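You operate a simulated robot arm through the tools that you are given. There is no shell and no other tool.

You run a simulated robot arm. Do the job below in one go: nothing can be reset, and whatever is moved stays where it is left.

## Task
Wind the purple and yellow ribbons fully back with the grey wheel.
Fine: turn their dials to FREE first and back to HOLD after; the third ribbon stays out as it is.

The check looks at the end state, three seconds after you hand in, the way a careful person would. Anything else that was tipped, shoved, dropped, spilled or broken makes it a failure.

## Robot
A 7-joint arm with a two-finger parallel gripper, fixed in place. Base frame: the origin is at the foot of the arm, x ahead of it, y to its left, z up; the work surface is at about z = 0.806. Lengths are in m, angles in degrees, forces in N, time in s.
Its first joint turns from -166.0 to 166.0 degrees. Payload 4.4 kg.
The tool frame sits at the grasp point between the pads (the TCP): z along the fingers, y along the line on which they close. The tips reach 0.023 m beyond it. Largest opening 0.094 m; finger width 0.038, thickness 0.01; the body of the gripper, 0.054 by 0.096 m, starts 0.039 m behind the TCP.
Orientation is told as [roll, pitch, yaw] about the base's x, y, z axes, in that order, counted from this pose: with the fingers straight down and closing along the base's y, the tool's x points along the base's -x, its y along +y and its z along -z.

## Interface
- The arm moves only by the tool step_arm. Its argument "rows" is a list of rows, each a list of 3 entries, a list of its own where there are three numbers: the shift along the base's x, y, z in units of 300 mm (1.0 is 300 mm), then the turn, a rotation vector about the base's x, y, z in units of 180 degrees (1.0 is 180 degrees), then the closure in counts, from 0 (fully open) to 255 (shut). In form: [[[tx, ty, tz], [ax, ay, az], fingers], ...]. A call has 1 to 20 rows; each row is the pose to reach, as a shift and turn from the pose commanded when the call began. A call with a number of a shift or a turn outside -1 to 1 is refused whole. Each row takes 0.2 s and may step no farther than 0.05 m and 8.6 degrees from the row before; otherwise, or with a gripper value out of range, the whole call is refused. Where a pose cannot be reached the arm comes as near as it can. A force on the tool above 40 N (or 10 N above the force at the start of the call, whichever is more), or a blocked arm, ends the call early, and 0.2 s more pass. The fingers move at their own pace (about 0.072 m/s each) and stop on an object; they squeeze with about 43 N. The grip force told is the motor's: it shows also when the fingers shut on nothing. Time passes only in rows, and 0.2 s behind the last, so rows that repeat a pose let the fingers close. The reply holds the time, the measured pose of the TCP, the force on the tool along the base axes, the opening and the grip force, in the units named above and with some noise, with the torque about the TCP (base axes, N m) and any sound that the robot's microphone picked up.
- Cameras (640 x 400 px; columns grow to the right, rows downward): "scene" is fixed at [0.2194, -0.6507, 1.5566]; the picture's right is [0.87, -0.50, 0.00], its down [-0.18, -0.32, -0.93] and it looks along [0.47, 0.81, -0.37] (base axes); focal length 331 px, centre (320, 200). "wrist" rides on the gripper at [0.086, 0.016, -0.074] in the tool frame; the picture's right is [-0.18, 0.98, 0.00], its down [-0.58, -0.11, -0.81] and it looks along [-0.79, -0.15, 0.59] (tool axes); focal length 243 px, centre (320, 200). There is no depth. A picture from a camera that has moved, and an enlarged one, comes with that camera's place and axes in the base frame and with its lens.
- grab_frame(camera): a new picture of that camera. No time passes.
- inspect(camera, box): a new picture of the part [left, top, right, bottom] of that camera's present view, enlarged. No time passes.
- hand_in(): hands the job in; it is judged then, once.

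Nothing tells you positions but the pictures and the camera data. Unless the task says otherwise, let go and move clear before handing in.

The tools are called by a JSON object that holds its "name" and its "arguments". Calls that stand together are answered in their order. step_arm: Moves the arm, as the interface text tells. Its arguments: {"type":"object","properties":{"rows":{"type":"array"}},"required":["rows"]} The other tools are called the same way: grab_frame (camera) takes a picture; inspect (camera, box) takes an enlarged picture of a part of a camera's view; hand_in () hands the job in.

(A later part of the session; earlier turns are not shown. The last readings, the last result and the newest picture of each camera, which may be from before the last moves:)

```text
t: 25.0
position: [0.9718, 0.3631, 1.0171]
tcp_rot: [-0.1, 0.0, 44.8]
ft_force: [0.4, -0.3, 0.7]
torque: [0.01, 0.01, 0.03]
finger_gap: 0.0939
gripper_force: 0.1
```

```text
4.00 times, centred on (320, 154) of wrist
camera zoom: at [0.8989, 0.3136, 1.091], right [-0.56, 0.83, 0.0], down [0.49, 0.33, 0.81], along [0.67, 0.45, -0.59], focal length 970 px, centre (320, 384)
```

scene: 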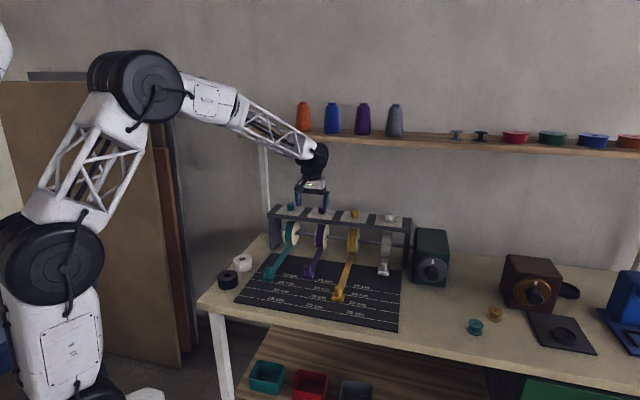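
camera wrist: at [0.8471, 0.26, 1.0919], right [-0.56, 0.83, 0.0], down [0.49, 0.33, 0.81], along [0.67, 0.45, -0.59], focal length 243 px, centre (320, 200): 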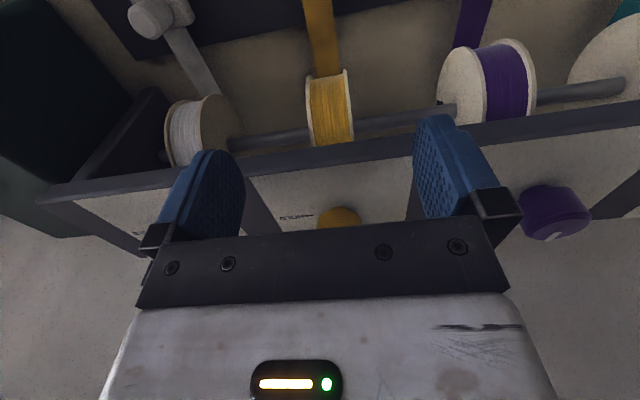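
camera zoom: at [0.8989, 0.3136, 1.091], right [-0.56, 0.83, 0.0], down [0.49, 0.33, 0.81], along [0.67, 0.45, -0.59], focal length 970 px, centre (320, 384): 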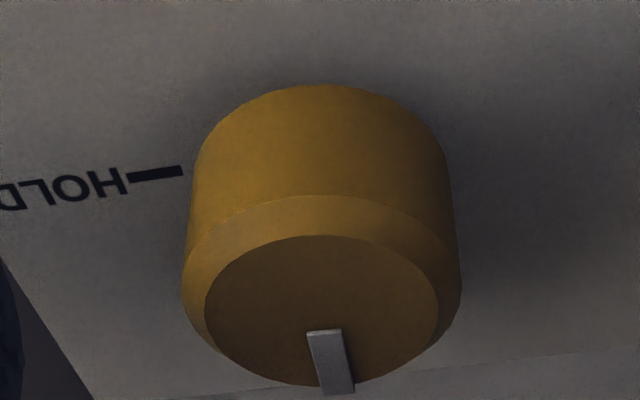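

Both dials now point at FREE. Next is the grey wheel: its knob axis points away from the rack's front at z≈0.887. I'll back out first and take a look at the ribbons and wheel from there.

{"name": "step_arm", "arguments": {"rows": [[[-0.1, -0.1, 0], [0, 0, 0], 0], [[-0.2, -0.2, 0], [0, 0, 0], 0], [[-0.3, -0.3, 0.01], [0, 0, 0], 0], [[-0.4, -0.4, 0.05], [0, 0, 0], 0], [[-0.46, -0.5, 0.15], [0, 0, 0], 0], [[-0.46, -0.6, 0.25], [0, 0, 0], 0], [[-0.46, -0.6, 0.25], [0, 0, 0], 0]]}}

{"name": "grab_frame", "arguments": {"camera": "wrist"}}

{"name": "inspect", "arguments": {"camera": "scene", "box": [225, 195, 465, 345]}}

```text
t: 26.6
position: [0.834, 0.1819, 1.0906]
tcp_rot: [0.0, 0.0, 44.9]
ft_force: [-0.7, -0.1, -0.1]
torque: [-0.01, -0.02, -0.02]
finger_gap: 0.094
gripper_force: 0.0
```

```text
taken
camera wrist: at [0.7611, 0.1326, 1.1659], right [-0.56, 0.83, 0.0], down [0.49, 0.33, 0.81], along [0.67, 0.45, -0.59], focal length 243 px, centre (320, 200)
```

wrist: 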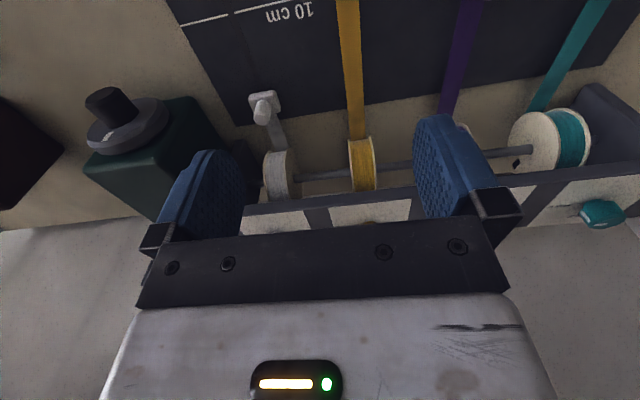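

```text
2.67 times, centred on (345, 270) of scene
camera zoom: at [0.2194, -0.6507, 1.5566], right [0.87, -0.5, 0.0], down [-0.18, -0.32, -0.93], along [0.47, 0.81, -0.37], focal length 883 px, centre (253, 13)
```

zoom: 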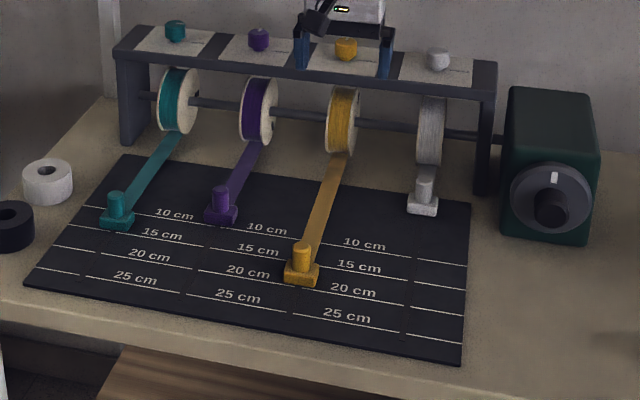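

{"name": "inspect", "arguments": {"camera": "wrist", "box": [60, 70, 220, 170]}}

{"name": "inspect", "arguments": {"camera": "wrist", "box": [230, 60, 390, 160]}}

{"name": "inspect", "arguments": {"camera": "scene", "box": [405, 235, 461, 290]}}

```text
4.00 times, centred on (140, 120) of wrist
camera zoom: at [0.7611, 0.1326, 1.1659], right [-0.56, 0.83, 0.0], down [0.49, 0.33, 0.81], along [0.67, 0.45, -0.59], focal length 970 px, centre (1040, 520)
```

zoom: 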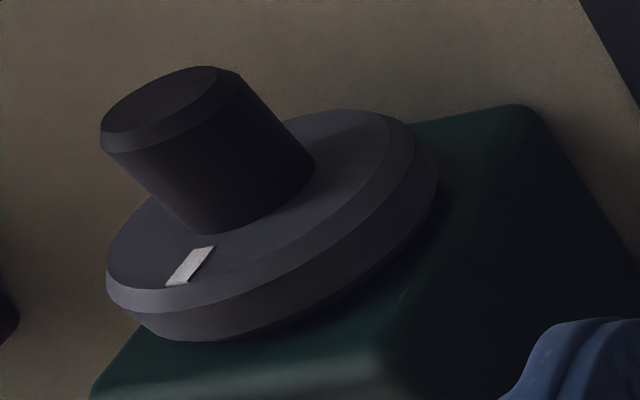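

```text
4.00 times, centred on (310, 110) of wrist
camera zoom: at [0.7611, 0.1326, 1.1659], right [-0.56, 0.83, 0.0], down [0.49, 0.33, 0.81], along [0.67, 0.45, -0.59], focal length 970 px, centre (360, 560)
```

zoom: 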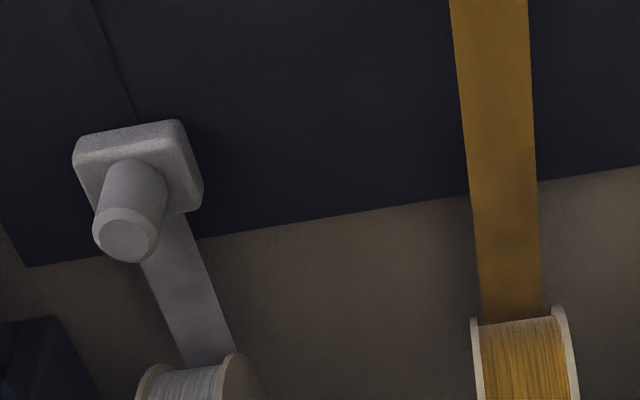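

```text
7.27 times, centred on (433, 262) of scene
camera zoom: at [0.2194, -0.6507, 1.5566], right [0.87, -0.5, 0.0], down [-0.18, -0.32, -0.93], along [0.47, 0.81, -0.37], focal length 2409 px, centre (-502, -254)
```

zoom: 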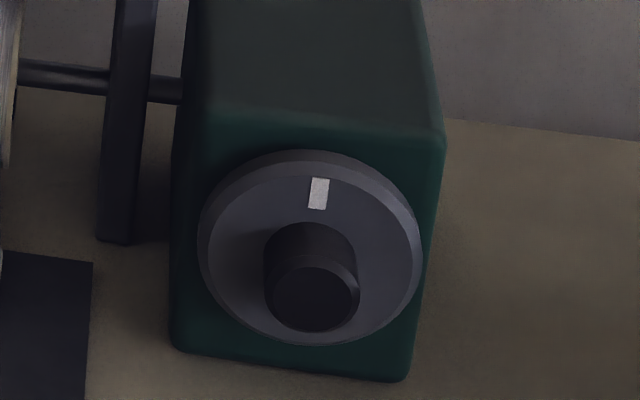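

The knob's front centre triangulates to (1.052, 0.004, 0.884) with its axis at 45°, and the wheel mark is at 12 o'clock. I'll move clear in front of it and turn the gripper to yaw −45°, so that after tilting forward the camera sits on the left rather than underneath.

{"name": "step_arm", "arguments": {"rows": [[[0.005, -0.055, 0.02], [0, 0, -0.0455], 0], [[0.01, -0.11, 0.04], [0, 0, -0.091], 0], [[0.015, -0.165, 0.06], [0, 0, -0.1365], 0], [[0.02, -0.22, 0.08], [0, 0, -0.182], 0], [[0.025, -0.275, 0.1], [0, 0, -0.2275], 0], [[0.03, -0.33, 0.12], [0, 0, -0.273], 0], [[0.035, -0.385, 0.14], [0, 0, -0.3185], 0], [[0.04, -0.44, 0.16], [0, 0, -0.364], 0], [[0.045, -0.495, 0.18], [0, 0, -0.4095], 0], [[0.05, -0.55, 0.19], [0, 0, -0.455], 0], [[0.053, -0.606, 0.198], [0, 0, -0.5], 0], [[0.053, -0.606, 0.198], [0, 0, -0.5], 0]]}}

```text
t: 29.2
position: [0.8495, 0.0017, 1.152]
tcp_rot: [0.0, 0.0, -45.3]
ft_force: [0.9, 0.3, 0.2]
torque: [0.0, 0.0, -0.02]
finger_gap: 0.094
gripper_force: 0.0
```

{"name": "step_arm", "arguments": {"rows": [[[0, 0, 0], [0.0322, -0.0322, 0], 0], [[0, 0, 0], [0.0643, -0.0643, 0], 0], [[0, 0, 0], [0.0965, -0.0965, 0], 0], [[0, 0, 0], [0.1286, -0.1286, 0], 0], [[0, 0, 0], [0.1608, -0.1608, 0], 0], [[0, 0, 0], [0.193, -0.193, 0], 0], [[0, 0, 0], [0.225, -0.225, 0], 0], [[0, 0, 0], [0.2572, -0.2572, 0], 0], [[0, 0, 0], [0.2894, -0.2894, 0], 0], [[0, 0, 0], [0.3215, -0.3215, 0], 0], [[0, 0, 0], [0.3536, -0.3536, 0], 0], [[0, 0, 0], [0.3536, -0.3536, 0], 0]]}}

{"name": "grab_frame", "arguments": {"camera": "scene"}}

{"name": "grab_frame", "arguments": {"camera": "wrist"}}

```text
t: 31.8
position: [0.8488, 0.0024, 1.1514]
tcp_rot: [90.1, 0.2, -45.0]
ft_force: [-0.5, -1.2, -0.4]
torque: [0.01, -0.02, 0.02]
finger_gap: 0.0942
gripper_force: 0.1
```

```text
taken
```

scene: 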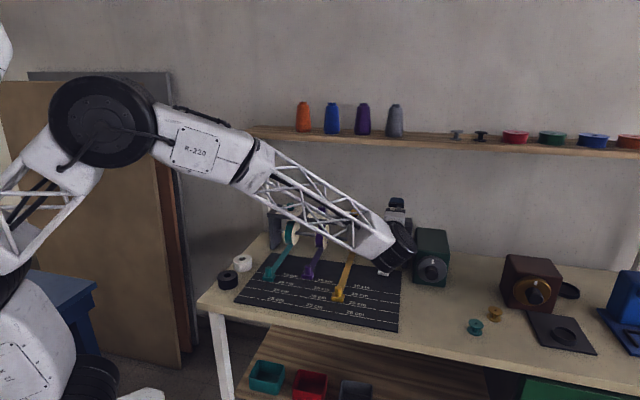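

```text
taken
camera wrist: at [0.7361, 0.0094, 1.1672], right [0.13, -0.13, 0.98], down [-0.16, -0.98, -0.11], along [0.98, -0.14, -0.15], focal length 243 px, centre (320, 200)
```

wrist: 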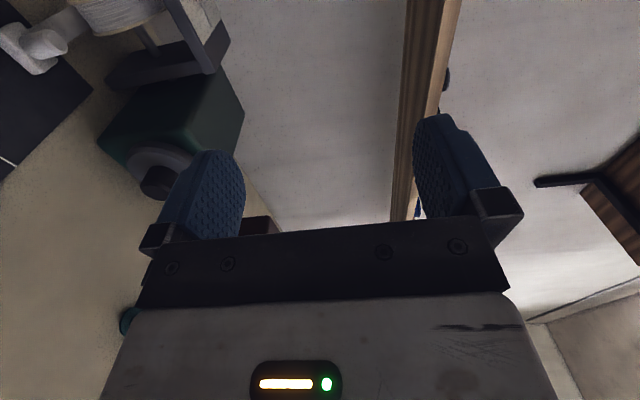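

The tool now points level at the wheel side with the camera on the left. I'll lower to a position about 9 cm in front of the knob, in line with its axis.

{"name": "step_arm", "arguments": {"rows": [[[0.068, -0.029, -0.127], [0, 0, 0], 0], [[0.135, -0.057, -0.253], [0, 0, 0], 0], [[0.203, -0.086, -0.38], [0, 0, 0], 0], [[0.27, -0.114, -0.507], [0, 0, 0], 0], [[0.338, -0.143, -0.633], [0, 0, 0], 0], [[0.406, -0.171, -0.76], [0, 0, 0], 0], [[0.474, -0.2, -0.888], [0, 0, 0], 0], [[0.474, -0.2, -0.888], [0, 0, 0], 0]]}}

{"name": "grab_frame", "arguments": {"camera": "scene"}}

{"name": "grab_frame", "arguments": {"camera": "wrist"}}

```text
t: 33.6
position: [0.9912, -0.0581, 0.8847]
tcp_rot: [90.1, 0.2, -45.0]
ft_force: [-0.5, -0.6, 0.5]
torque: [0.02, 0.02, -0.03]
finger_gap: 0.0937
gripper_force: 0.0
```

```text
taken
```

scene: 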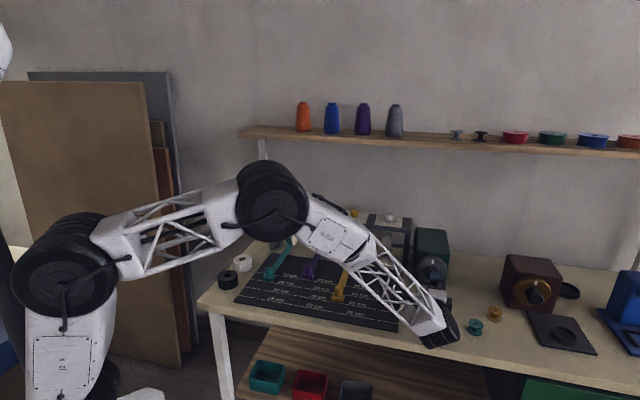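

```text
taken
camera wrist: at [0.8788, -0.0502, 0.9008], right [0.13, -0.13, 0.98], down [-0.16, -0.98, -0.11], along [0.98, -0.14, -0.15], focal length 243 px, centre (320, 200)
```

wrist: 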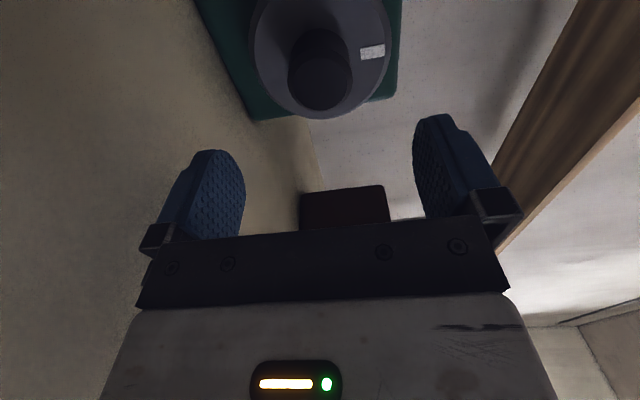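

{"name": "inspect", "arguments": {"camera": "wrist", "box": [230, 0, 422, 120]}}

{"name": "inspect", "arguments": {"camera": "scene", "box": [380, 210, 500, 360]}}

```text
3.33 times, centred on (326, 60) of wrist
camera zoom: at [0.8788, -0.0502, 0.9008], right [0.13, -0.13, 0.98], down [-0.16, -0.98, -0.11], along [0.98, -0.14, -0.15], focal length 809 px, centre (300, 667)
```

zoom: 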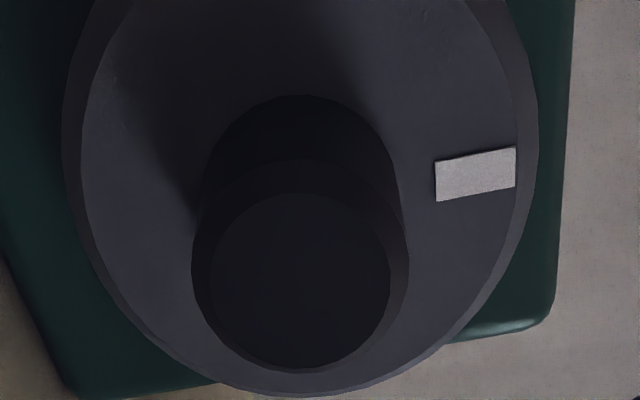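

```text
2.67 times, centred on (440, 285) of scene
camera zoom: at [0.2194, -0.6507, 1.5566], right [0.87, -0.5, 0.0], down [-0.18, -0.32, -0.93], along [0.47, 0.81, -0.37], focal length 883 px, centre (0, -27)
```

zoom: 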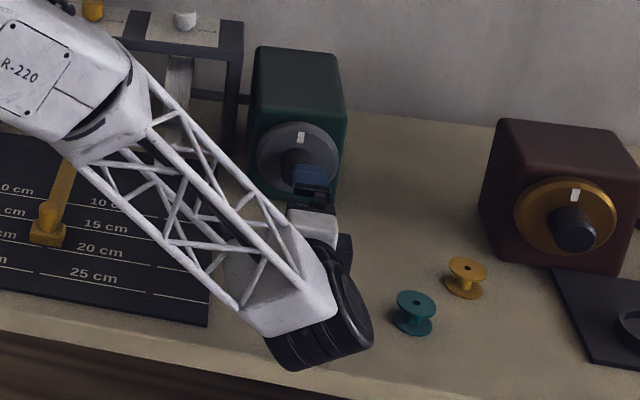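

The tool axis lines up with the knob axis to within a millimetre, and the wrist clears the small spools and bench. I'll slide forward over the knob and close.

{"name": "step_arm", "arguments": {"rows": [[[0.08, 0.08, 0], [0, 0, 0], 0], [[0.155, 0.155, 0], [0, 0, 0], 0], [[0.226, 0.226, 0.001], [0, 0, 0], 0], [[0.226, 0.226, 0.001], [0, 0, 0], 0]]}}

{"name": "grab_frame", "arguments": {"camera": "wrist"}}

{"name": "inspect", "arguments": {"camera": "scene", "box": [380, 210, 500, 360]}}

```text
t: 34.5
position: [1.0573, 0.0062, 0.8847]
tcp_rot: [90.1, 0.2, -45.0]
ft_force: [-27.4, -14.2, 7.5]
torque: [-0.24, 0.54, 0.04]
finger_gap: 0.0937
gripper_force: 0.1
stopped in row 4: the force on the tool passed its limit at 71 N (the readings are from after the stop); the commanded pose is now the measured one
```

```text
taken
camera wrist: at [0.9442, 0.0147, 0.9013], right [0.13, -0.13, 0.98], down [-0.16, -0.98, -0.11], along [0.98, -0.14, -0.15], focal length 243 px, centre (320, 200)
```

wrist: 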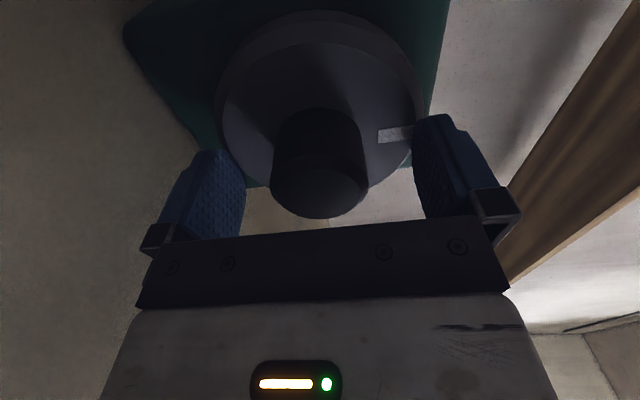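

```text
2.67 times, centred on (440, 285) of scene
camera zoom: at [0.2194, -0.6507, 1.5566], right [0.87, -0.5, 0.0], down [-0.18, -0.32, -0.93], along [0.47, 0.81, -0.37], focal length 883 px, centre (0, -27)
```

zoom: 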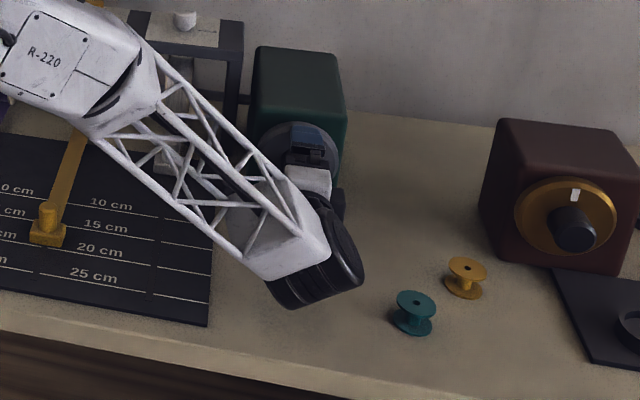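

The fingertips met the wheel's face a bit earlier than I estimated; the green box doesn't appear to have moved. I'll back off about 4 mm and check that the force is gone.

{"name": "step_arm", "arguments": {"rows": [[[-0.0095, -0.0095, 0.001], [0, 0, 0], 0], [[-0.0095, -0.0095, 0.001], [0, 0, 0], 0]]}}

{"name": "inspect", "arguments": {"camera": "wrist", "box": [200, 0, 440, 240]}}

{"name": "inspect", "arguments": {"camera": "scene", "box": [400, 220, 460, 300]}}

```text
t: 35.1
position: [1.0552, 0.0055, 0.8854]
tcp_rot: [90.0, 0.2, -44.9]
ft_force: [0.0, 0.6, 0.1]
torque: [-0.03, 0.01, -0.01]
finger_gap: 0.0939
gripper_force: 0.0
```

```text
1.67 times, centred on (320, 120) of wrist
camera zoom: at [0.9419, 0.013, 0.9017], right [0.13, -0.13, 0.98], down [-0.16, -0.98, -0.11], along [0.98, -0.14, -0.15], focal length 404 px, centre (320, 333)
```

zoom: 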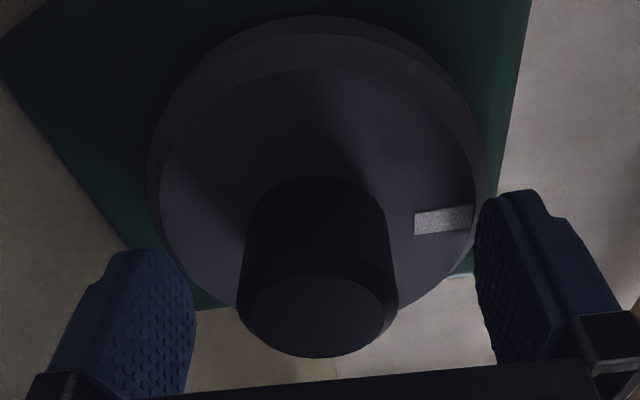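

```text
5.00 times, centred on (430, 260) of scene
camera zoom: at [0.2194, -0.6507, 1.5566], right [0.87, -0.5, 0.0], down [-0.18, -0.32, -0.93], along [0.47, 0.81, -0.37], focal length 1656 px, centre (-230, -100)
```

zoom: 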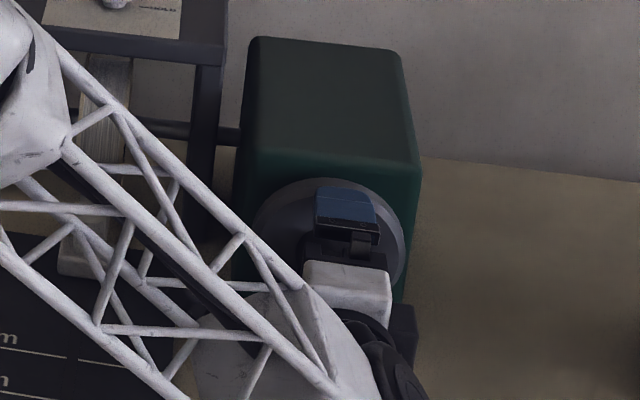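

Force is zero and the knob is centred between the fingers with about 28 mm of overlap. I'll close on it.

{"name": "step_arm", "arguments": {"rows": [[[0, 0, 0], [0, 0, 0], 255], [[0, 0, 0], [0, 0, 0], 255], [[0, 0, 0], [0, 0, 0], 255], [[0, 0, 0], [0, 0, 0], 255]]}}

```text
t: 36.1
position: [1.0547, 0.0062, 0.8845]
tcp_rot: [89.9, 0.2, -44.9]
ft_force: [2.6, 0.4, -3.2]
torque: [0.49, -0.51, -0.13]
finger_gap: 0.0438
gripper_force: 44.3
```

Good grip, low side load. I'll test a small clockwise turn (about 24°) and watch which way the ribbons go.

{"name": "step_arm", "arguments": {"rows": [[[0, 0, 0], [0.0314, 0.0314, 0], 255], [[0, 0, 0], [0.0629, 0.0629, 0], 255], [[0, 0, 0], [0.0943, 0.0943, 0], 255], [[0, 0, 0], [0.0943, 0.0943, 0], 255]]}}

{"name": "inspect", "arguments": {"camera": "scene", "box": [225, 195, 465, 345]}}

{"name": "inspect", "arguments": {"camera": "wrist", "box": [200, 0, 440, 240]}}

```text
t: 37.1
position: [1.0564, 0.0054, 0.8841]
tcp_rot: [90.1, 24.3, -44.9]
ft_force: [19.1, 7.4, -13.8]
torque: [0.45, -0.47, -0.72]
finger_gap: 0.0436
gripper_force: 44.9
```

```text
2.67 times, centred on (345, 270) of scene
camera zoom: at [0.2194, -0.6507, 1.5566], right [0.87, -0.5, 0.0], down [-0.18, -0.32, -0.93], along [0.47, 0.81, -0.37], focal length 883 px, centre (253, 13)
```

zoom: 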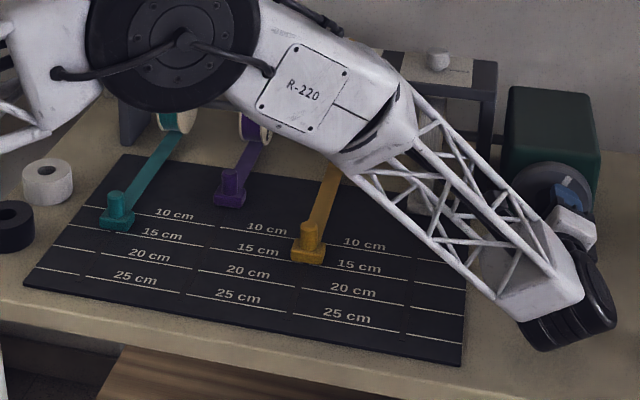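

```text
1.67 times, centred on (320, 120) of wrist
camera zoom: at [0.9518, 0.003, 0.9343], right [0.41, -0.4, 0.82], down [-0.23, -0.91, -0.34], along [0.89, -0.05, -0.46], focal length 404 px, centre (320, 333)
```

zoom: 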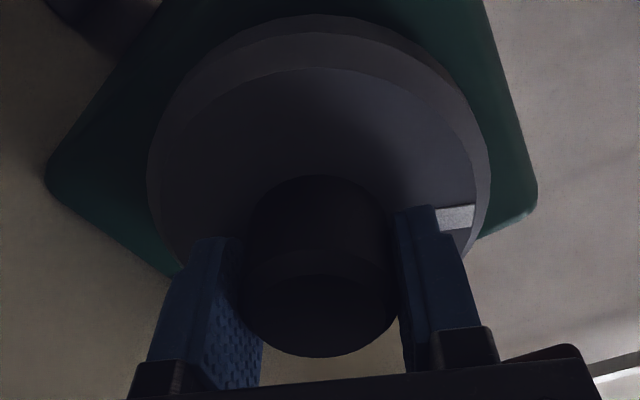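

Clockwise winds both purple and yellow in (yellow came in about 2 cm for 24°) while teal stays put. I'll keep turning clockwise in modest steps, easing off side load as I go.

{"name": "step_arm", "arguments": {"rows": [[[0.002, 0.0007, -0.0015], [0, 0, 0], 255], [[0.002, 0.0007, -0.0015], [0.0314, 0.0314, 0], 255], [[0.002, 0.0007, -0.0015], [0.0629, 0.0629, 0], 255], [[0.002, 0.0007, -0.0015], [0.0943, 0.0943, 0], 255]]}}

{"name": "inspect", "arguments": {"camera": "scene", "box": [225, 195, 465, 345]}}

```text
t: 38.2
position: [1.0549, 0.0055, 0.8835]
tcp_rot: [90.0, 48.3, -44.9]
ft_force: [-13.8, 4.8, 6.5]
torque: [0.1, -0.15, -0.85]
finger_gap: 0.0437
gripper_force: 45.1
stopped in row 4: the force on the tool passed its limit at 41 N (the readings are from after the stop); the commanded pose is now the measured one
```

```text
2.67 times, centred on (345, 270) of scene
camera zoom: at [0.2194, -0.6507, 1.5566], right [0.87, -0.5, 0.0], down [-0.18, -0.32, -0.93], along [0.47, 0.81, -0.37], focal length 883 px, centre (253, 13)
```

zoom: 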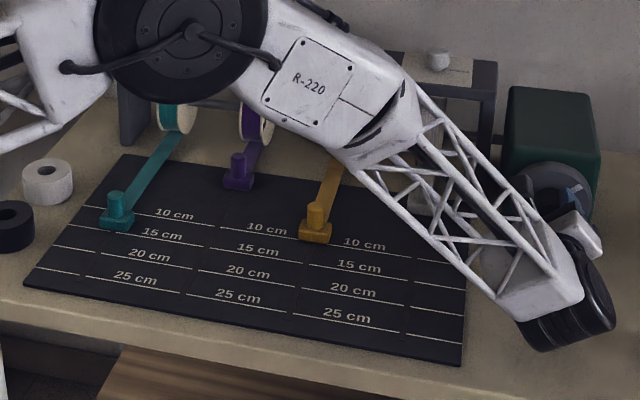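

It is winding well (purple is nearly home, yellow near 13 cm). The side load suggests the real axis is ~2 mm left of my grip centre, so I'll release, recentre, roll the open gripper back to get a long fresh stroke, and check.

{"name": "step_arm", "arguments": {"rows": [[[0, 0, 0], [0, 0, 0], 120], [[0, 0, 0], [0, 0, 0], 30], [[-0.008, 0.0007, 0.0063], [0, 0, 0], 0], [[-0.008, 0.0007, 0.0063], [-0.0298, -0.0298, 0], 0], [[-0.008, 0.0007, 0.0063], [-0.0597, -0.0597, 0], 0], [[-0.008, 0.0007, 0.0063], [-0.0895, -0.0895, 0], 0], [[-0.008, 0.0007, 0.0063], [-0.1193, -0.1193, 0], 0], [[-0.008, 0.0007, 0.0063], [-0.1492, -0.1492, 0], 0], [[-0.008, 0.0007, 0.0063], [-0.179, -0.179, 0], 0], [[-0.008, 0.0007, 0.0063], [-0.2088, -0.2088, 0], 0], [[-0.008, 0.0007, 0.0063], [-0.2387, -0.2387, 0], 0], [[-0.008, 0.0007, 0.0063], [-0.2671, -0.2671, 0], 0]]}}

{"name": "inspect", "arguments": {"camera": "wrist", "box": [200, 0, 440, 240]}}

{"name": "inspect", "arguments": {"camera": "scene", "box": [225, 195, 465, 345]}}

```text
t: 40.8
position: [1.0528, 0.005, 0.8856]
tcp_rot: [89.9, -19.8, -44.8]
ft_force: [-0.1, -0.2, 0.1]
torque: [0.02, 0.02, 0.01]
finger_gap: 0.0943
gripper_force: 0.1
```

```text
1.67 times, centred on (320, 120) of wrist
camera zoom: at [0.9383, 0.0141, 0.8707], right [-0.11, 0.11, 0.99], down [-0.16, -0.98, 0.1], along [0.98, -0.14, 0.13], focal length 404 px, centre (320, 333)
```

zoom: 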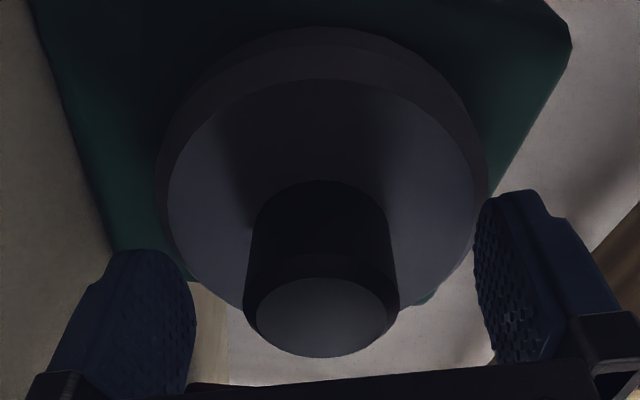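

```text
2.67 times, centred on (345, 270) of scene
camera zoom: at [0.2194, -0.6507, 1.5566], right [0.87, -0.5, 0.0], down [-0.18, -0.32, -0.93], along [0.47, 0.81, -0.37], focal length 883 px, centre (253, 13)
```

zoom: 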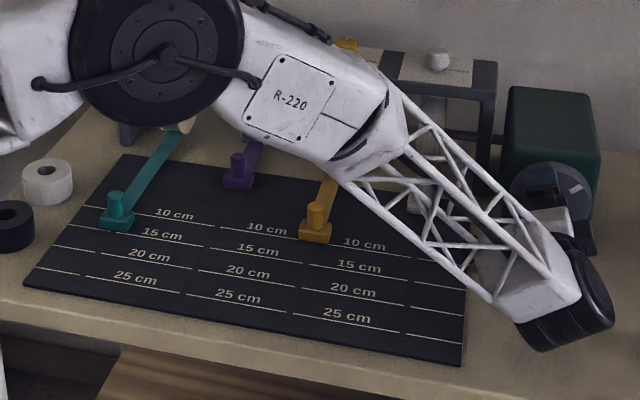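

{"name": "step_arm", "arguments": {"rows": [[[0, 0, 0], [0, 0, 0], 255], [[0, 0, 0], [0, 0, 0], 255], [[0, 0, 0], [0, 0, 0], 255], [[0, 0, 0], [0, 0, 0], 255]]}}

{"name": "step_arm", "arguments": {"rows": [[[0, 0, 0], [0.0314, 0.0314, 0], 255], [[0, 0, 0], [0.0629, 0.0629, 0], 255]]}}

```text
t: 41.8
position: [1.053, 0.0047, 0.8845]
tcp_rot: [89.8, -19.7, -44.9]
ft_force: [-5.1, 1.5, 5.1]
torque: [0.15, -0.1, 0.58]
finger_gap: 0.0435
gripper_force: 45.0
```

```text
t: 42.4
position: [1.0527, 0.0063, 0.8844]
tcp_rot: [89.9, -3.6, -44.9]
ft_force: [-11.6, 3.5, 8.2]
torque: [0.6, -0.61, -0.34]
finger_gap: 0.0433
gripper_force: 45.3
```

{"name": "step_arm", "arguments": {"rows": [[[-0.001, 0.001, 0.001], [0.0314, 0.0314, 0], 255], [[-0.001, 0.001, 0.001], [0.0629, 0.0629, 0], 255], [[-0.001, 0.001, 0.001], [0.0943, 0.0943, 0], 255]]}}

{"name": "inspect", "arguments": {"camera": "scene", "box": [225, 195, 465, 345]}}

```text
t: 43.2
position: [1.0513, 0.007, 0.8842]
tcp_rot: [89.8, 20.5, -45.0]
ft_force: [-1.7, -4.9, 5.7]
torque: [0.07, -0.07, -0.45]
finger_gap: 0.0436
gripper_force: 45.2
```

```text
2.67 times, centred on (345, 270) of scene
camera zoom: at [0.2194, -0.6507, 1.5566], right [0.87, -0.5, 0.0], down [-0.18, -0.32, -0.93], along [0.47, 0.81, -0.37], focal length 883 px, centre (253, 13)
```

zoom: 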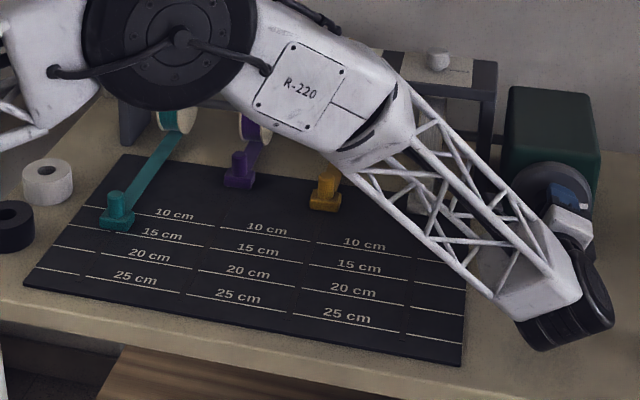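

Purple has reached its stop at the same line as the parked white ribbon, and the wheel still turns freely for yellow (now ~9 cm). I'll keep going clockwise.

{"name": "step_arm", "arguments": {"rows": [[[0, 0, 0.0005], [0.0314, 0.0314, 0], 255], [[0, 0, 0.0005], [0.0629, 0.0629, 0], 255], [[0, 0, 0.0005], [0.0943, 0.0943, 0], 255]]}}

{"name": "inspect", "arguments": {"camera": "scene", "box": [225, 195, 465, 345]}}

```text
t: 44.0
position: [1.053, 0.0059, 0.8845]
tcp_rot: [89.8, 44.4, -44.9]
ft_force: [-2.4, -7.7, 1.7]
torque: [-0.31, 0.25, -0.89]
finger_gap: 0.0437
gripper_force: 45.1
```

```text
2.67 times, centred on (345, 270) of scene
camera zoom: at [0.2194, -0.6507, 1.5566], right [0.87, -0.5, 0.0], down [-0.18, -0.32, -0.93], along [0.47, 0.81, -0.37], focal length 883 px, centre (253, 13)
```

zoom: 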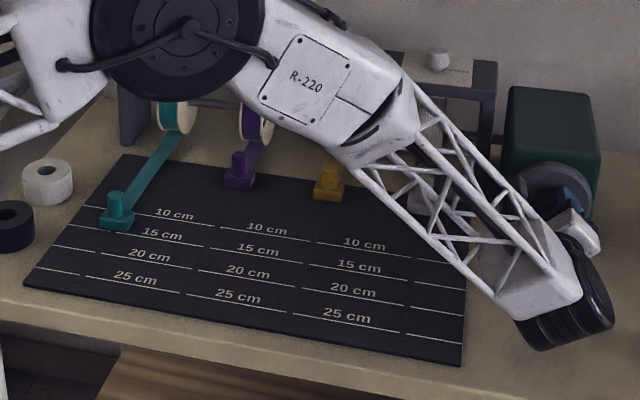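

Yellow is almost at the same line as purple and white. I'll turn further to make sure it reaches its stop.

{"name": "step_arm", "arguments": {"rows": [[[0, 0, 0], [0.0314, 0.0314, 0], 255], [[0, 0, 0], [0.0629, 0.0629, 0], 255], [[0, 0, 0], [0.0943, 0.0943, 0], 255]]}}

{"name": "inspect", "arguments": {"camera": "scene", "box": [225, 195, 465, 345]}}

```text
t: 44.8
position: [1.0517, 0.006, 0.8844]
tcp_rot: [90.0, 68.4, -44.8]
ft_force: [-2.1, -13.4, 0.6]
torque: [-0.76, 0.7, -0.85]
finger_gap: 0.0437
gripper_force: 44.8
```

```text
2.67 times, centred on (345, 270) of scene
camera zoom: at [0.2194, -0.6507, 1.5566], right [0.87, -0.5, 0.0], down [-0.18, -0.32, -0.93], along [0.47, 0.81, -0.37], focal length 883 px, centre (253, 13)
```

zoom: 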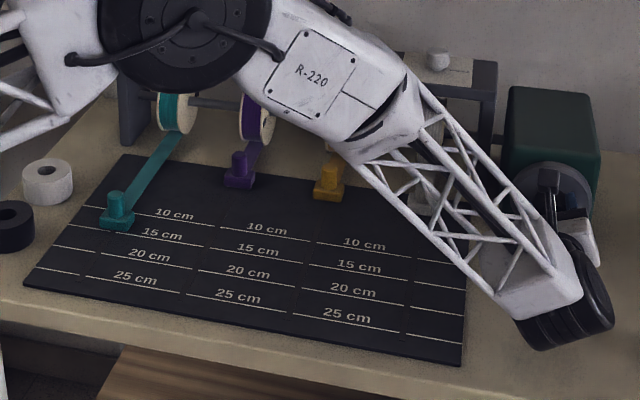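

Yellow didn't move any further over the last 24°, so both ribbons are at their stops and teal is unchanged. I'll let go of the wheel and back straight out.

{"name": "step_arm", "arguments": {"rows": [[[0, 0, 0], [0, 0, 0], 120], [[0, 0, 0], [0, 0, 0], 0], [[0, 0, 0], [0, 0, 0], 0], [[-0.05, -0.05, 0], [0, 0, 0], 0], [[-0.14, -0.14, 0], [0, 0, 0], 0], [[-0.236, -0.236, 0], [0, 0, 0], 0], [[-0.236, -0.236, 0], [-0.0298, -0.0298, 0], 0], [[-0.236, -0.236, 0], [-0.0597, -0.0597, 0], 0], [[-0.236, -0.236, 0], [-0.0895, -0.0895, 0], 0], [[-0.236, -0.236, 0], [-0.1193, -0.1193, 0], 0], [[-0.236, -0.236, 0], [-0.1492, -0.1492, 0], 0], [[-0.236, -0.236, 0], [-0.179, -0.179, 0], 0], [[-0.236, -0.236, 0], [-0.2088, -0.2088, 0], 0], [[-0.236, -0.236, 0], [-0.2387, -0.2387, 0], 0], [[-0.236, -0.236, 0], [-0.2687, -0.2687, 0], 0]]}}

{"name": "grab_frame", "arguments": {"camera": "scene"}}

{"name": "grab_frame", "arguments": {"camera": "wrist"}}

```text
t: 48.0
position: [0.9818, -0.0659, 0.885]
tcp_rot: [89.9, -0.3, -45.0]
ft_force: [0.3, 0.2, -0.6]
torque: [-0.01, 0.02, 0.01]
finger_gap: 0.0941
gripper_force: 0.1
```

```text
taken
```

scene: 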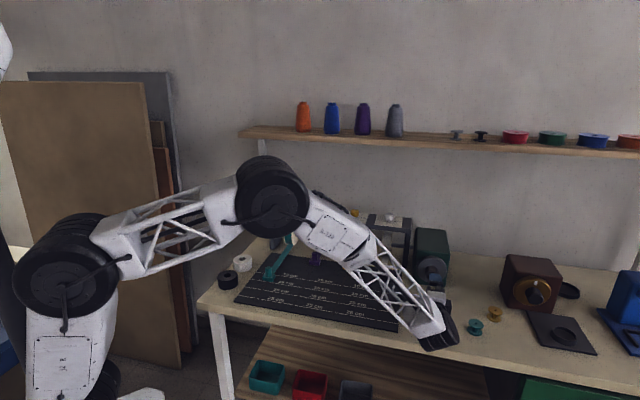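

```text
taken
camera wrist: at [0.8677, -0.0569, 0.9011], right [0.13, -0.13, 0.98], down [-0.16, -0.98, -0.11], along [0.98, -0.14, -0.15], focal length 243 px, centre (320, 200)
```

wrist: 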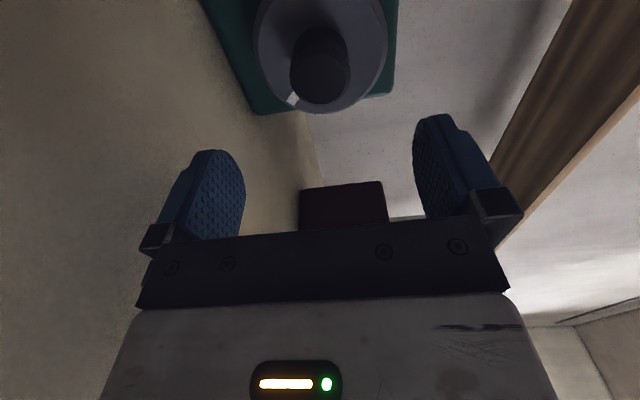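

Clear of the wheel. I'll go back up the way I came, then tilt the tool down again.

{"name": "step_arm", "arguments": {"rows": [[[-0.063, 0.033, 0.127], [0, 0, 0], 0], [[-0.127, 0.065, 0.254], [0, 0, 0], 0], [[-0.19, 0.098, 0.38], [0, 0, 0], 0], [[-0.253, 0.13, 0.507], [0, 0, 0], 0], [[-0.317, 0.163, 0.634], [0, 0, 0], 0], [[-0.38, 0.195, 0.761], [0, 0, 0], 0], [[-0.443, 0.228, 0.888], [0, 0, 0], 0], [[-0.443, 0.228, 0.888], [0, 0, 0], 0]]}}

{"name": "step_arm", "arguments": {"rows": [[[0, 0, 0], [-0.0322, 0.0322, 0], 0], [[0, 0, 0], [-0.0643, 0.0643, 0], 0], [[0, 0, 0], [-0.0965, 0.0965, 0], 0], [[0, 0, 0], [-0.1286, 0.1286, 0], 0], [[0, 0, 0], [-0.1608, 0.1608, 0], 0], [[0, 0, 0], [-0.193, 0.193, 0], 0], [[0, 0, 0], [-0.225, 0.225, 0], 0], [[0, 0, 0], [-0.2572, 0.2572, 0], 0], [[0, 0, 0], [-0.2894, 0.2894, 0], 0], [[0, 0, 0], [-0.3215, 0.3215, 0], 0], [[0, 0, 0], [-0.3536, 0.3536, 0], 0], [[0, 0, 0], [-0.3536, 0.3536, 0], 0]]}}

```text
t: 49.8
position: [0.8474, 0.0037, 1.1519]
tcp_rot: [89.9, -0.1, -45.0]
ft_force: [0.0, 0.7, 0.4]
torque: [0.0, -0.01, 0.01]
finger_gap: 0.0939
gripper_force: 0.0
```

```text
t: 52.4
position: [0.8489, 0.004, 1.1518]
tcp_rot: [-0.2, 0.0, -44.9]
ft_force: [0.6, 0.5, 0.4]
torque: [0.0, -0.02, 0.0]
finger_gap: 0.0938
gripper_force: 0.0
```

Tool is vertical again. I'll turn to yaw +45° and move back in front of the rack for a check of ribbons and dials.

{"name": "step_arm", "arguments": {"rows": [[[-0.005, 0.055, -0.01], [0, 0, 0.0455], 0], [[-0.01, 0.11, -0.02], [0, 0, 0.091], 0], [[-0.015, 0.165, -0.03], [0, 0, 0.1365], 0], [[-0.02, 0.22, -0.04], [0, 0, 0.182], 0], [[-0.025, 0.275, -0.05], [0, 0, 0.2275], 0], [[-0.03, 0.33, -0.06], [0, 0, 0.273], 0], [[-0.035, 0.385, -0.07], [0, 0, 0.3185], 0], [[-0.04, 0.44, -0.08], [0, 0, 0.364], 0], [[-0.045, 0.495, -0.09], [0, 0, 0.4095], 0], [[-0.05, 0.55, -0.1], [0, 0, 0.455], 0], [[-0.053, 0.606, -0.1], [0, 0, 0.5], 0], [[-0.053, 0.606, -0.1], [0, 0, 0.5], 0]]}}

{"name": "grab_frame", "arguments": {"camera": "wrist"}}

{"name": "inspect", "arguments": {"camera": "scene", "box": [225, 195, 465, 345]}}

```text
t: 55.0
position: [0.833, 0.1858, 1.1219]
tcp_rot: [-0.1, 0.1, 45.1]
ft_force: [-0.4, -0.5, -0.3]
torque: [-0.02, 0.03, 0.0]
finger_gap: 0.0941
gripper_force: 0.1
```

```text
taken
camera wrist: at [0.76, 0.1356, 1.1961], right [-0.57, 0.82, 0.0], down [0.49, 0.34, 0.81], along [0.66, 0.46, -0.59], focal length 243 px, centre (320, 200)
```

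wrist: 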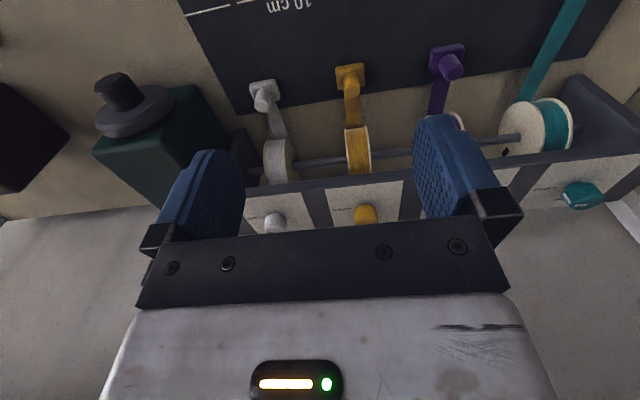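

```text
2.67 times, centred on (345, 270) of scene
camera zoom: at [0.2194, -0.6507, 1.5566], right [0.87, -0.5, 0.0], down [-0.18, -0.32, -0.93], along [0.47, 0.81, -0.37], focal length 883 px, centre (253, 13)
```

zoom: 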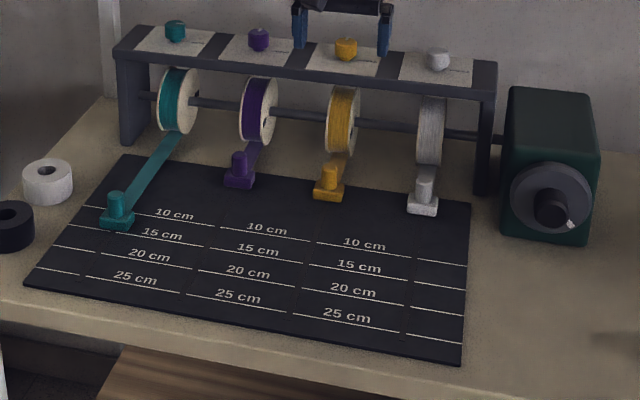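

{"name": "inspect", "arguments": {"camera": "scene", "box": [295, 235, 405, 280]}}

{"name": "inspect", "arguments": {"camera": "wrist", "box": [230, 30, 490, 190]}}

```text
5.82 times, centred on (350, 258) of scene
camera zoom: at [0.2194, -0.6507, 1.5566], right [0.87, -0.5, 0.0], down [-0.18, -0.32, -0.93], along [0.47, 0.81, -0.37], focal length 1927 px, centre (146, -134)
```

zoom: 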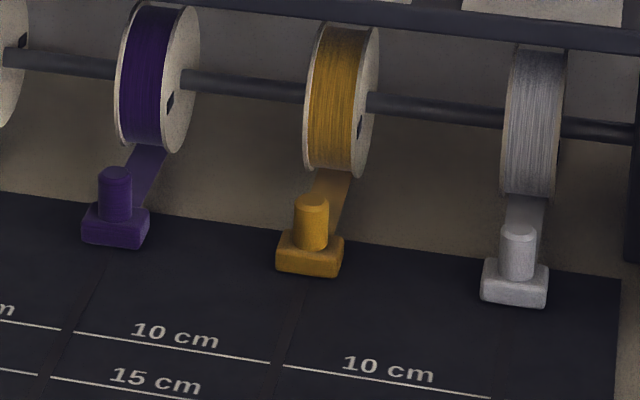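

```text
2.46 times, centred on (360, 110) of wrist
camera zoom: at [0.76, 0.1356, 1.1961], right [-0.57, 0.82, 0.0], down [0.49, 0.34, 0.81], along [0.66, 0.46, -0.59], focal length 597 px, centre (222, 422)
```

zoom: 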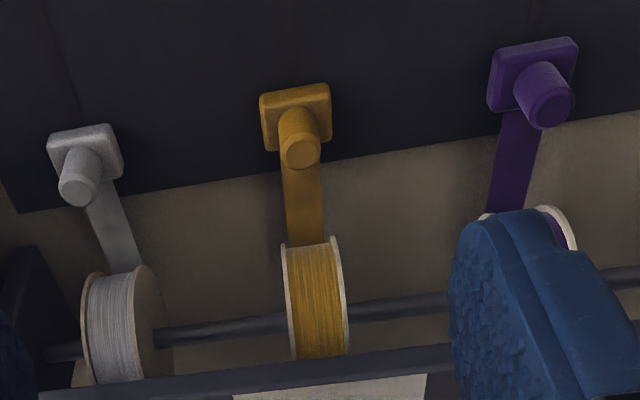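

Purple, yellow and the already-parked white tab are all in line at their stops, and teal is unchanged. Next I'll turn the yellow dial back to HOLD, sliding in from the front as before.

{"name": "step_arm", "arguments": {"rows": [[[0.03, 0.063, -0.09], [0, 0, 0], 0], [[0.061, 0.126, -0.175], [0, 0, 0], 0], [[0.092, 0.189, -0.26], [0, 0, 0], 0], [[0.123, 0.252, -0.35], [0, 0, 0], 0], [[0.21, 0.339, -0.35], [0, 0, 0], 0], [[0.295, 0.424, -0.35], [0, 0, 0], 0], [[0.38, 0.508, -0.35], [0, 0, 0], 0], [[0.464, 0.592, -0.35], [0, 0, 0], 0], [[0.464, 0.592, -0.35], [0, 0, 0], 0]]}}

{"name": "inspect", "arguments": {"camera": "wrist", "box": [240, 104, 400, 204]}}

{"name": "inspect", "arguments": {"camera": "scene", "box": [265, 130, 425, 230]}}

```text
t: 57.0
position: [0.971, 0.3638, 1.0165]
tcp_rot: [0.0, 0.0, 45.1]
ft_force: [1.1, -0.9, 0.2]
torque: [0.02, -0.01, -0.01]
finger_gap: 0.094
gripper_force: 0.1
```

```text
4.00 times, centred on (320, 154) of wrist
camera zoom: at [0.899, 0.3135, 1.0904], right [-0.57, 0.82, 0.0], down [0.49, 0.34, 0.81], along [0.67, 0.46, -0.59], focal length 970 px, centre (320, 384)
```

zoom: 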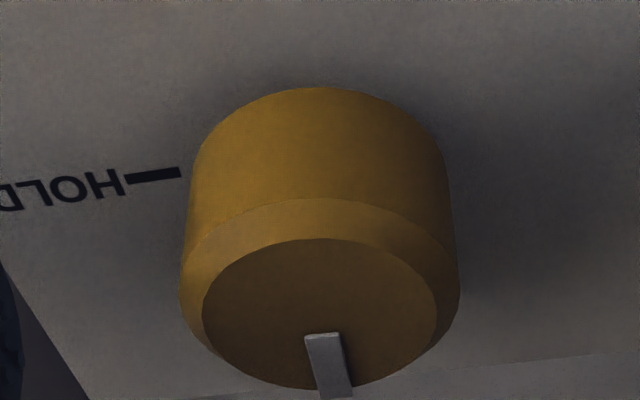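

```text
4.00 times, centred on (345, 180) of scene
camera zoom: at [0.2194, -0.6507, 1.5566], right [0.87, -0.5, 0.0], down [-0.18, -0.32, -0.93], along [0.47, 0.81, -0.37], focal length 1325 px, centre (220, 280)
```

zoom: 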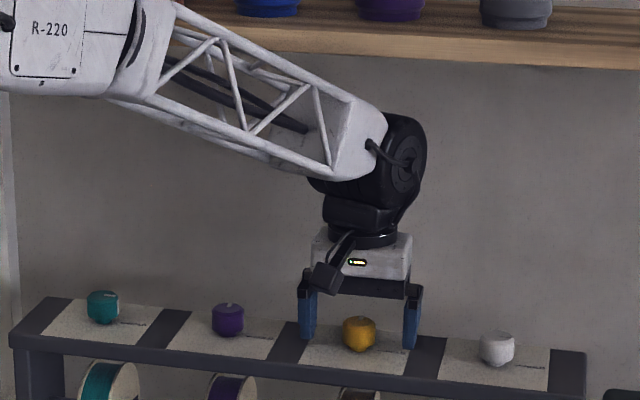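

{"name": "step_arm", "arguments": {"rows": [[[0.002, 0.001, 0], [0, 0, 0.0435], 0], [[0.002, 0.001, 0], [0, 0, 0.087], 0], [[0.002, 0.001, 0], [0, 0, 0.1305], 0], [[0.002, 0.001, 0], [0, 0, 0.174], 0], [[0.002, 0.001, 0], [0, 0, 0.2175], 0], [[0.002, 0.001, 0], [0, 0, 0.261], 0], [[0.002, 0.001, 0], [0, 0, 0.261], 255], [[0.002, 0.001, 0], [0, 0, 0.261], 255], [[0.002, 0.001, 0], [0, 0, 0.261], 255], [[0.002, 0.001, 0], [0, 0, 0.261], 255]]}}

```text
t: 59.2
position: [0.9718, 0.3642, 1.0158]
tcp_rot: [-0.1, 0.1, 92.1]
ft_force: [-15.9, -3.7, 3.0]
torque: [-0.09, 0.48, -0.01]
finger_gap: 0.0338
gripper_force: 45.2
```

Gripped. I'll ease the side load and start turning clockwise back toward HOLD.

{"name": "step_arm", "arguments": {"rows": [[[-0.0018, -0.0004, 0], [0, 0, 0], 255], [[-0.0018, -0.0004, 0], [0, 0, -0.0444], 255], [[-0.0018, -0.0004, 0], [0, 0, -0.0888], 255], [[-0.0018, -0.0004, 0], [0, 0, -0.1332], 255]]}}

```text
t: 60.2
position: [0.9722, 0.3642, 1.0163]
tcp_rot: [-0.1, 0.1, 67.9]
ft_force: [-13.5, -3.7, -3.8]
torque: [1.19, -0.09, 0.0]
finger_gap: 0.0341
gripper_force: 45.4
```

{"name": "step_arm", "arguments": {"rows": [[[-0.0013, -0.0004, 0.0005], [0, 0, -0.0444], 255], [[-0.0013, -0.0004, 0.0005], [0, 0, -0.0888], 255], [[-0.0013, -0.0004, 0.0005], [0, 0, -0.1332], 255]]}}

```text
t: 61.0
position: [0.9722, 0.3636, 1.0161]
tcp_rot: [-0.1, 0.1, 44.0]
ft_force: [-0.6, 7.6, -7.9]
torque: [-0.23, -0.03, 0.01]
finger_gap: 0.0337
gripper_force: 44.8
```

{"name": "step_arm", "arguments": {"rows": [[[0, 0.0008, -0.0008], [0, 0, -0.0444], 255], [[0, 0.0008, -0.0008], [0, 0, -0.0888], 255], [[0, 0.0008, -0.0008], [0, 0, -0.1332], 255]]}}

```text
t: 61.8
position: [0.971, 0.3644, 1.0172]
tcp_rot: [0.0, 0.2, 20.0]
ft_force: [-21.7, 4.2, -8.1]
torque: [0.41, -0.36, -0.01]
finger_gap: 0.0337
gripper_force: 45.2
```

{"name": "step_arm", "arguments": {"rows": [[[-0.002, 0.0005, -0.0008], [0, 0, 0], 255], [[-0.002, 0.0005, -0.0008], [0, 0, -0.0444], 255], [[-0.002, 0.0005, -0.0008], [0, 0, -0.0888], 255], [[-0.002, 0.0005, -0.0008], [0, 0, -0.1], 255]]}}

{"name": "inspect", "arguments": {"camera": "wrist", "box": [240, 104, 400, 204]}}

```text
t: 62.8
position: [0.9716, 0.3636, 1.0171]
tcp_rot: [-0.2, 0.1, 2.1]
ft_force: [-3.1, 14.6, -10.8]
torque: [0.38, -0.3, 0.73]
finger_gap: 0.0338
gripper_force: 44.8
```

```text
4.00 times, centred on (320, 154) of wrist
camera zoom: at [0.8844, 0.3767, 1.0908], right [0.15, 0.99, 0.0], down [0.59, -0.09, 0.81], along [0.8, -0.12, -0.59], focal length 970 px, centre (320, 384)
```

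zoom: 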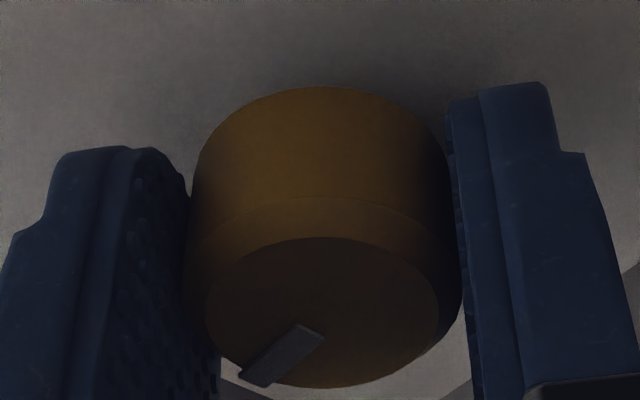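

A small torque suggests it's against the HOLD end. I'll release and check the mark.

{"name": "step_arm", "arguments": {"rows": [[[0, 0, 0], [0, 0, 0], 120], [[0, 0, 0], [0, 0, 0], 0], [[0, 0, 0], [0, 0, 0], 0], [[0, 0, 0], [0, 0, 0.0478], 0], [[0, 0, 0], [0, 0, 0.0955], 0], [[0, 0, 0], [0, 0, 0.143], 0], [[0, 0, 0], [0, 0, 0.191], 0], [[0, 0, 0], [0, 0, 0.2385], 0]]}}

{"name": "inspect", "arguments": {"camera": "wrist", "box": [240, 104, 400, 204]}}

```text
t: 64.6
position: [0.9716, 0.3632, 1.016]
tcp_rot: [-0.1, 0.0, 45.2]
ft_force: [0.0, -0.4, -0.7]
torque: [0.02, -0.02, 0.04]
finger_gap: 0.0941
gripper_force: 0.1
```

```text
4.00 times, centred on (320, 154) of wrist
camera zoom: at [0.8985, 0.3131, 1.0905], right [-0.57, 0.82, 0.0], down [0.49, 0.34, 0.81], along [0.66, 0.46, -0.59], focal length 970 px, centre (320, 384)
```

zoom: 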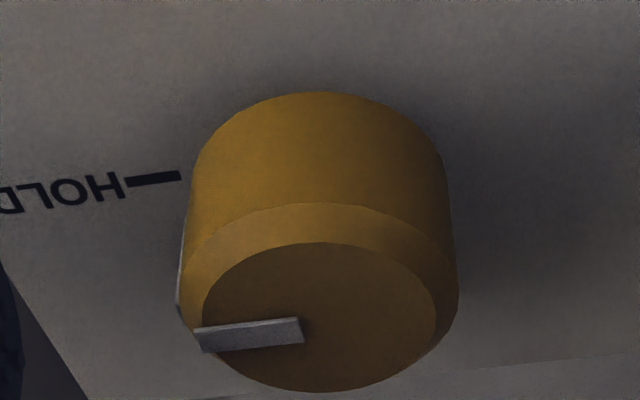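

Yellow's mark is back at HOLD (measured ≈ −46°, same as at the start). I'll slide out and move along to the purple dial.

{"name": "step_arm", "arguments": {"rows": [[[-0.1, -0.1, 0.002], [0, 0, 0], 0], [[-0.2, -0.2, 0.002], [0, 0, 0], 0], [[-0.283, -0.116, 0.002], [0, 0, 0], 0], [[-0.366, -0.032, 0.002], [0, 0, 0], 0], [[-0.449, 0.052, 0.002], [0, 0, 0], 0], [[-0.53, 0.136, 0.002], [0, 0, 0], 0], [[-0.53, 0.136, 0.002], [0, 0, 0], 0], [[-0.43, 0.236, 0.002], [0, 0, 0], 0], [[-0.33, 0.336, 0.002], [0, 0, 0], 0], [[-0.33, 0.336, 0.002], [0, 0, 0], 0]]}}

{"name": "inspect", "arguments": {"camera": "wrist", "box": [240, 104, 400, 204]}}

{"name": "inspect", "arguments": {"camera": "scene", "box": [265, 130, 425, 230]}}

```text
t: 66.8
position: [0.8709, 0.4647, 1.0162]
tcp_rot: [-0.2, 0.2, 45.0]
ft_force: [0.6, 0.3, -0.6]
torque: [-0.04, 0.03, -0.02]
finger_gap: 0.0939
gripper_force: 0.0
```

```text
4.00 times, centred on (320, 154) of wrist
camera zoom: at [0.7996, 0.4151, 1.0904], right [-0.57, 0.82, 0.0], down [0.49, 0.34, 0.81], along [0.67, 0.45, -0.59], focal length 970 px, centre (320, 384)
```

zoom: 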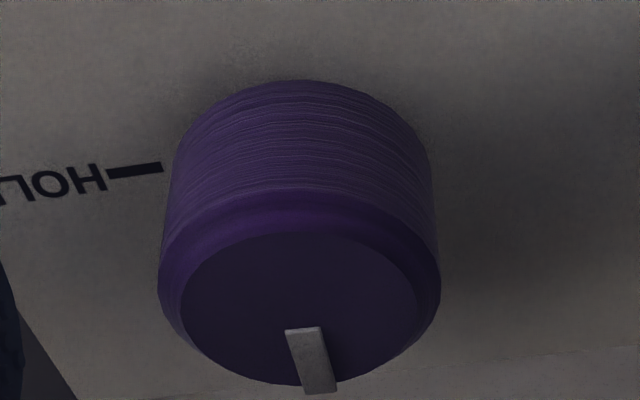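

```text
4.00 times, centred on (345, 180) of scene
camera zoom: at [0.2194, -0.6507, 1.5566], right [0.87, -0.5, 0.0], down [-0.18, -0.32, -0.93], along [0.47, 0.81, -0.37], focal length 1325 px, centre (220, 280)
```

zoom: 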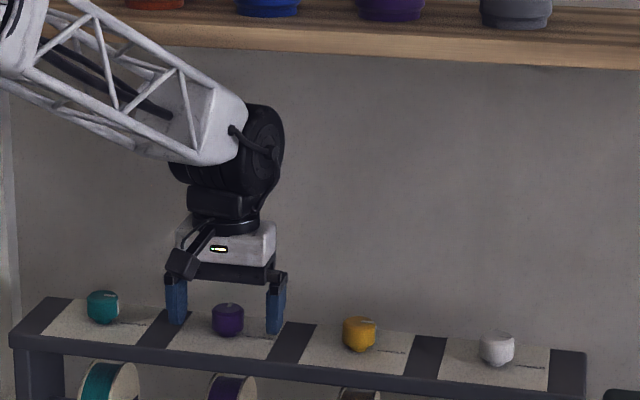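

The purple dial is still at FREE and sits about 2 mm off-centre to the right of the rack direction. I'll correct that, turn the open fingers to yaw 92°, and grip.

{"name": "step_arm", "arguments": {"rows": [[[0.006, -0.0045, 0], [0, 0, 0.0435], 0], [[0.006, -0.0045, 0], [0, 0, 0.087], 0], [[0.006, -0.0045, 0], [0, 0, 0.1305], 0], [[0.006, -0.0045, 0], [0, 0, 0.174], 0], [[0.006, -0.0045, 0], [0, 0, 0.2175], 0], [[0.006, -0.0045, 0], [0, 0, 0.261], 0], [[0.006, -0.0045, 0], [0, 0, 0.261], 255], [[0.006, -0.0045, 0], [0, 0, 0.261], 255], [[0.006, -0.0045, 0], [0, 0, 0.261], 255], [[0.006, -0.0045, 0], [0, 0, 0.261], 255]]}}

```text
t: 69.0
position: [0.8743, 0.4639, 1.0162]
tcp_rot: [-0.1, 0.1, 92.0]
ft_force: [-11.7, -3.3, 2.2]
torque: [-0.08, 0.34, -0.01]
finger_gap: 0.0335
gripper_force: 45.0
```

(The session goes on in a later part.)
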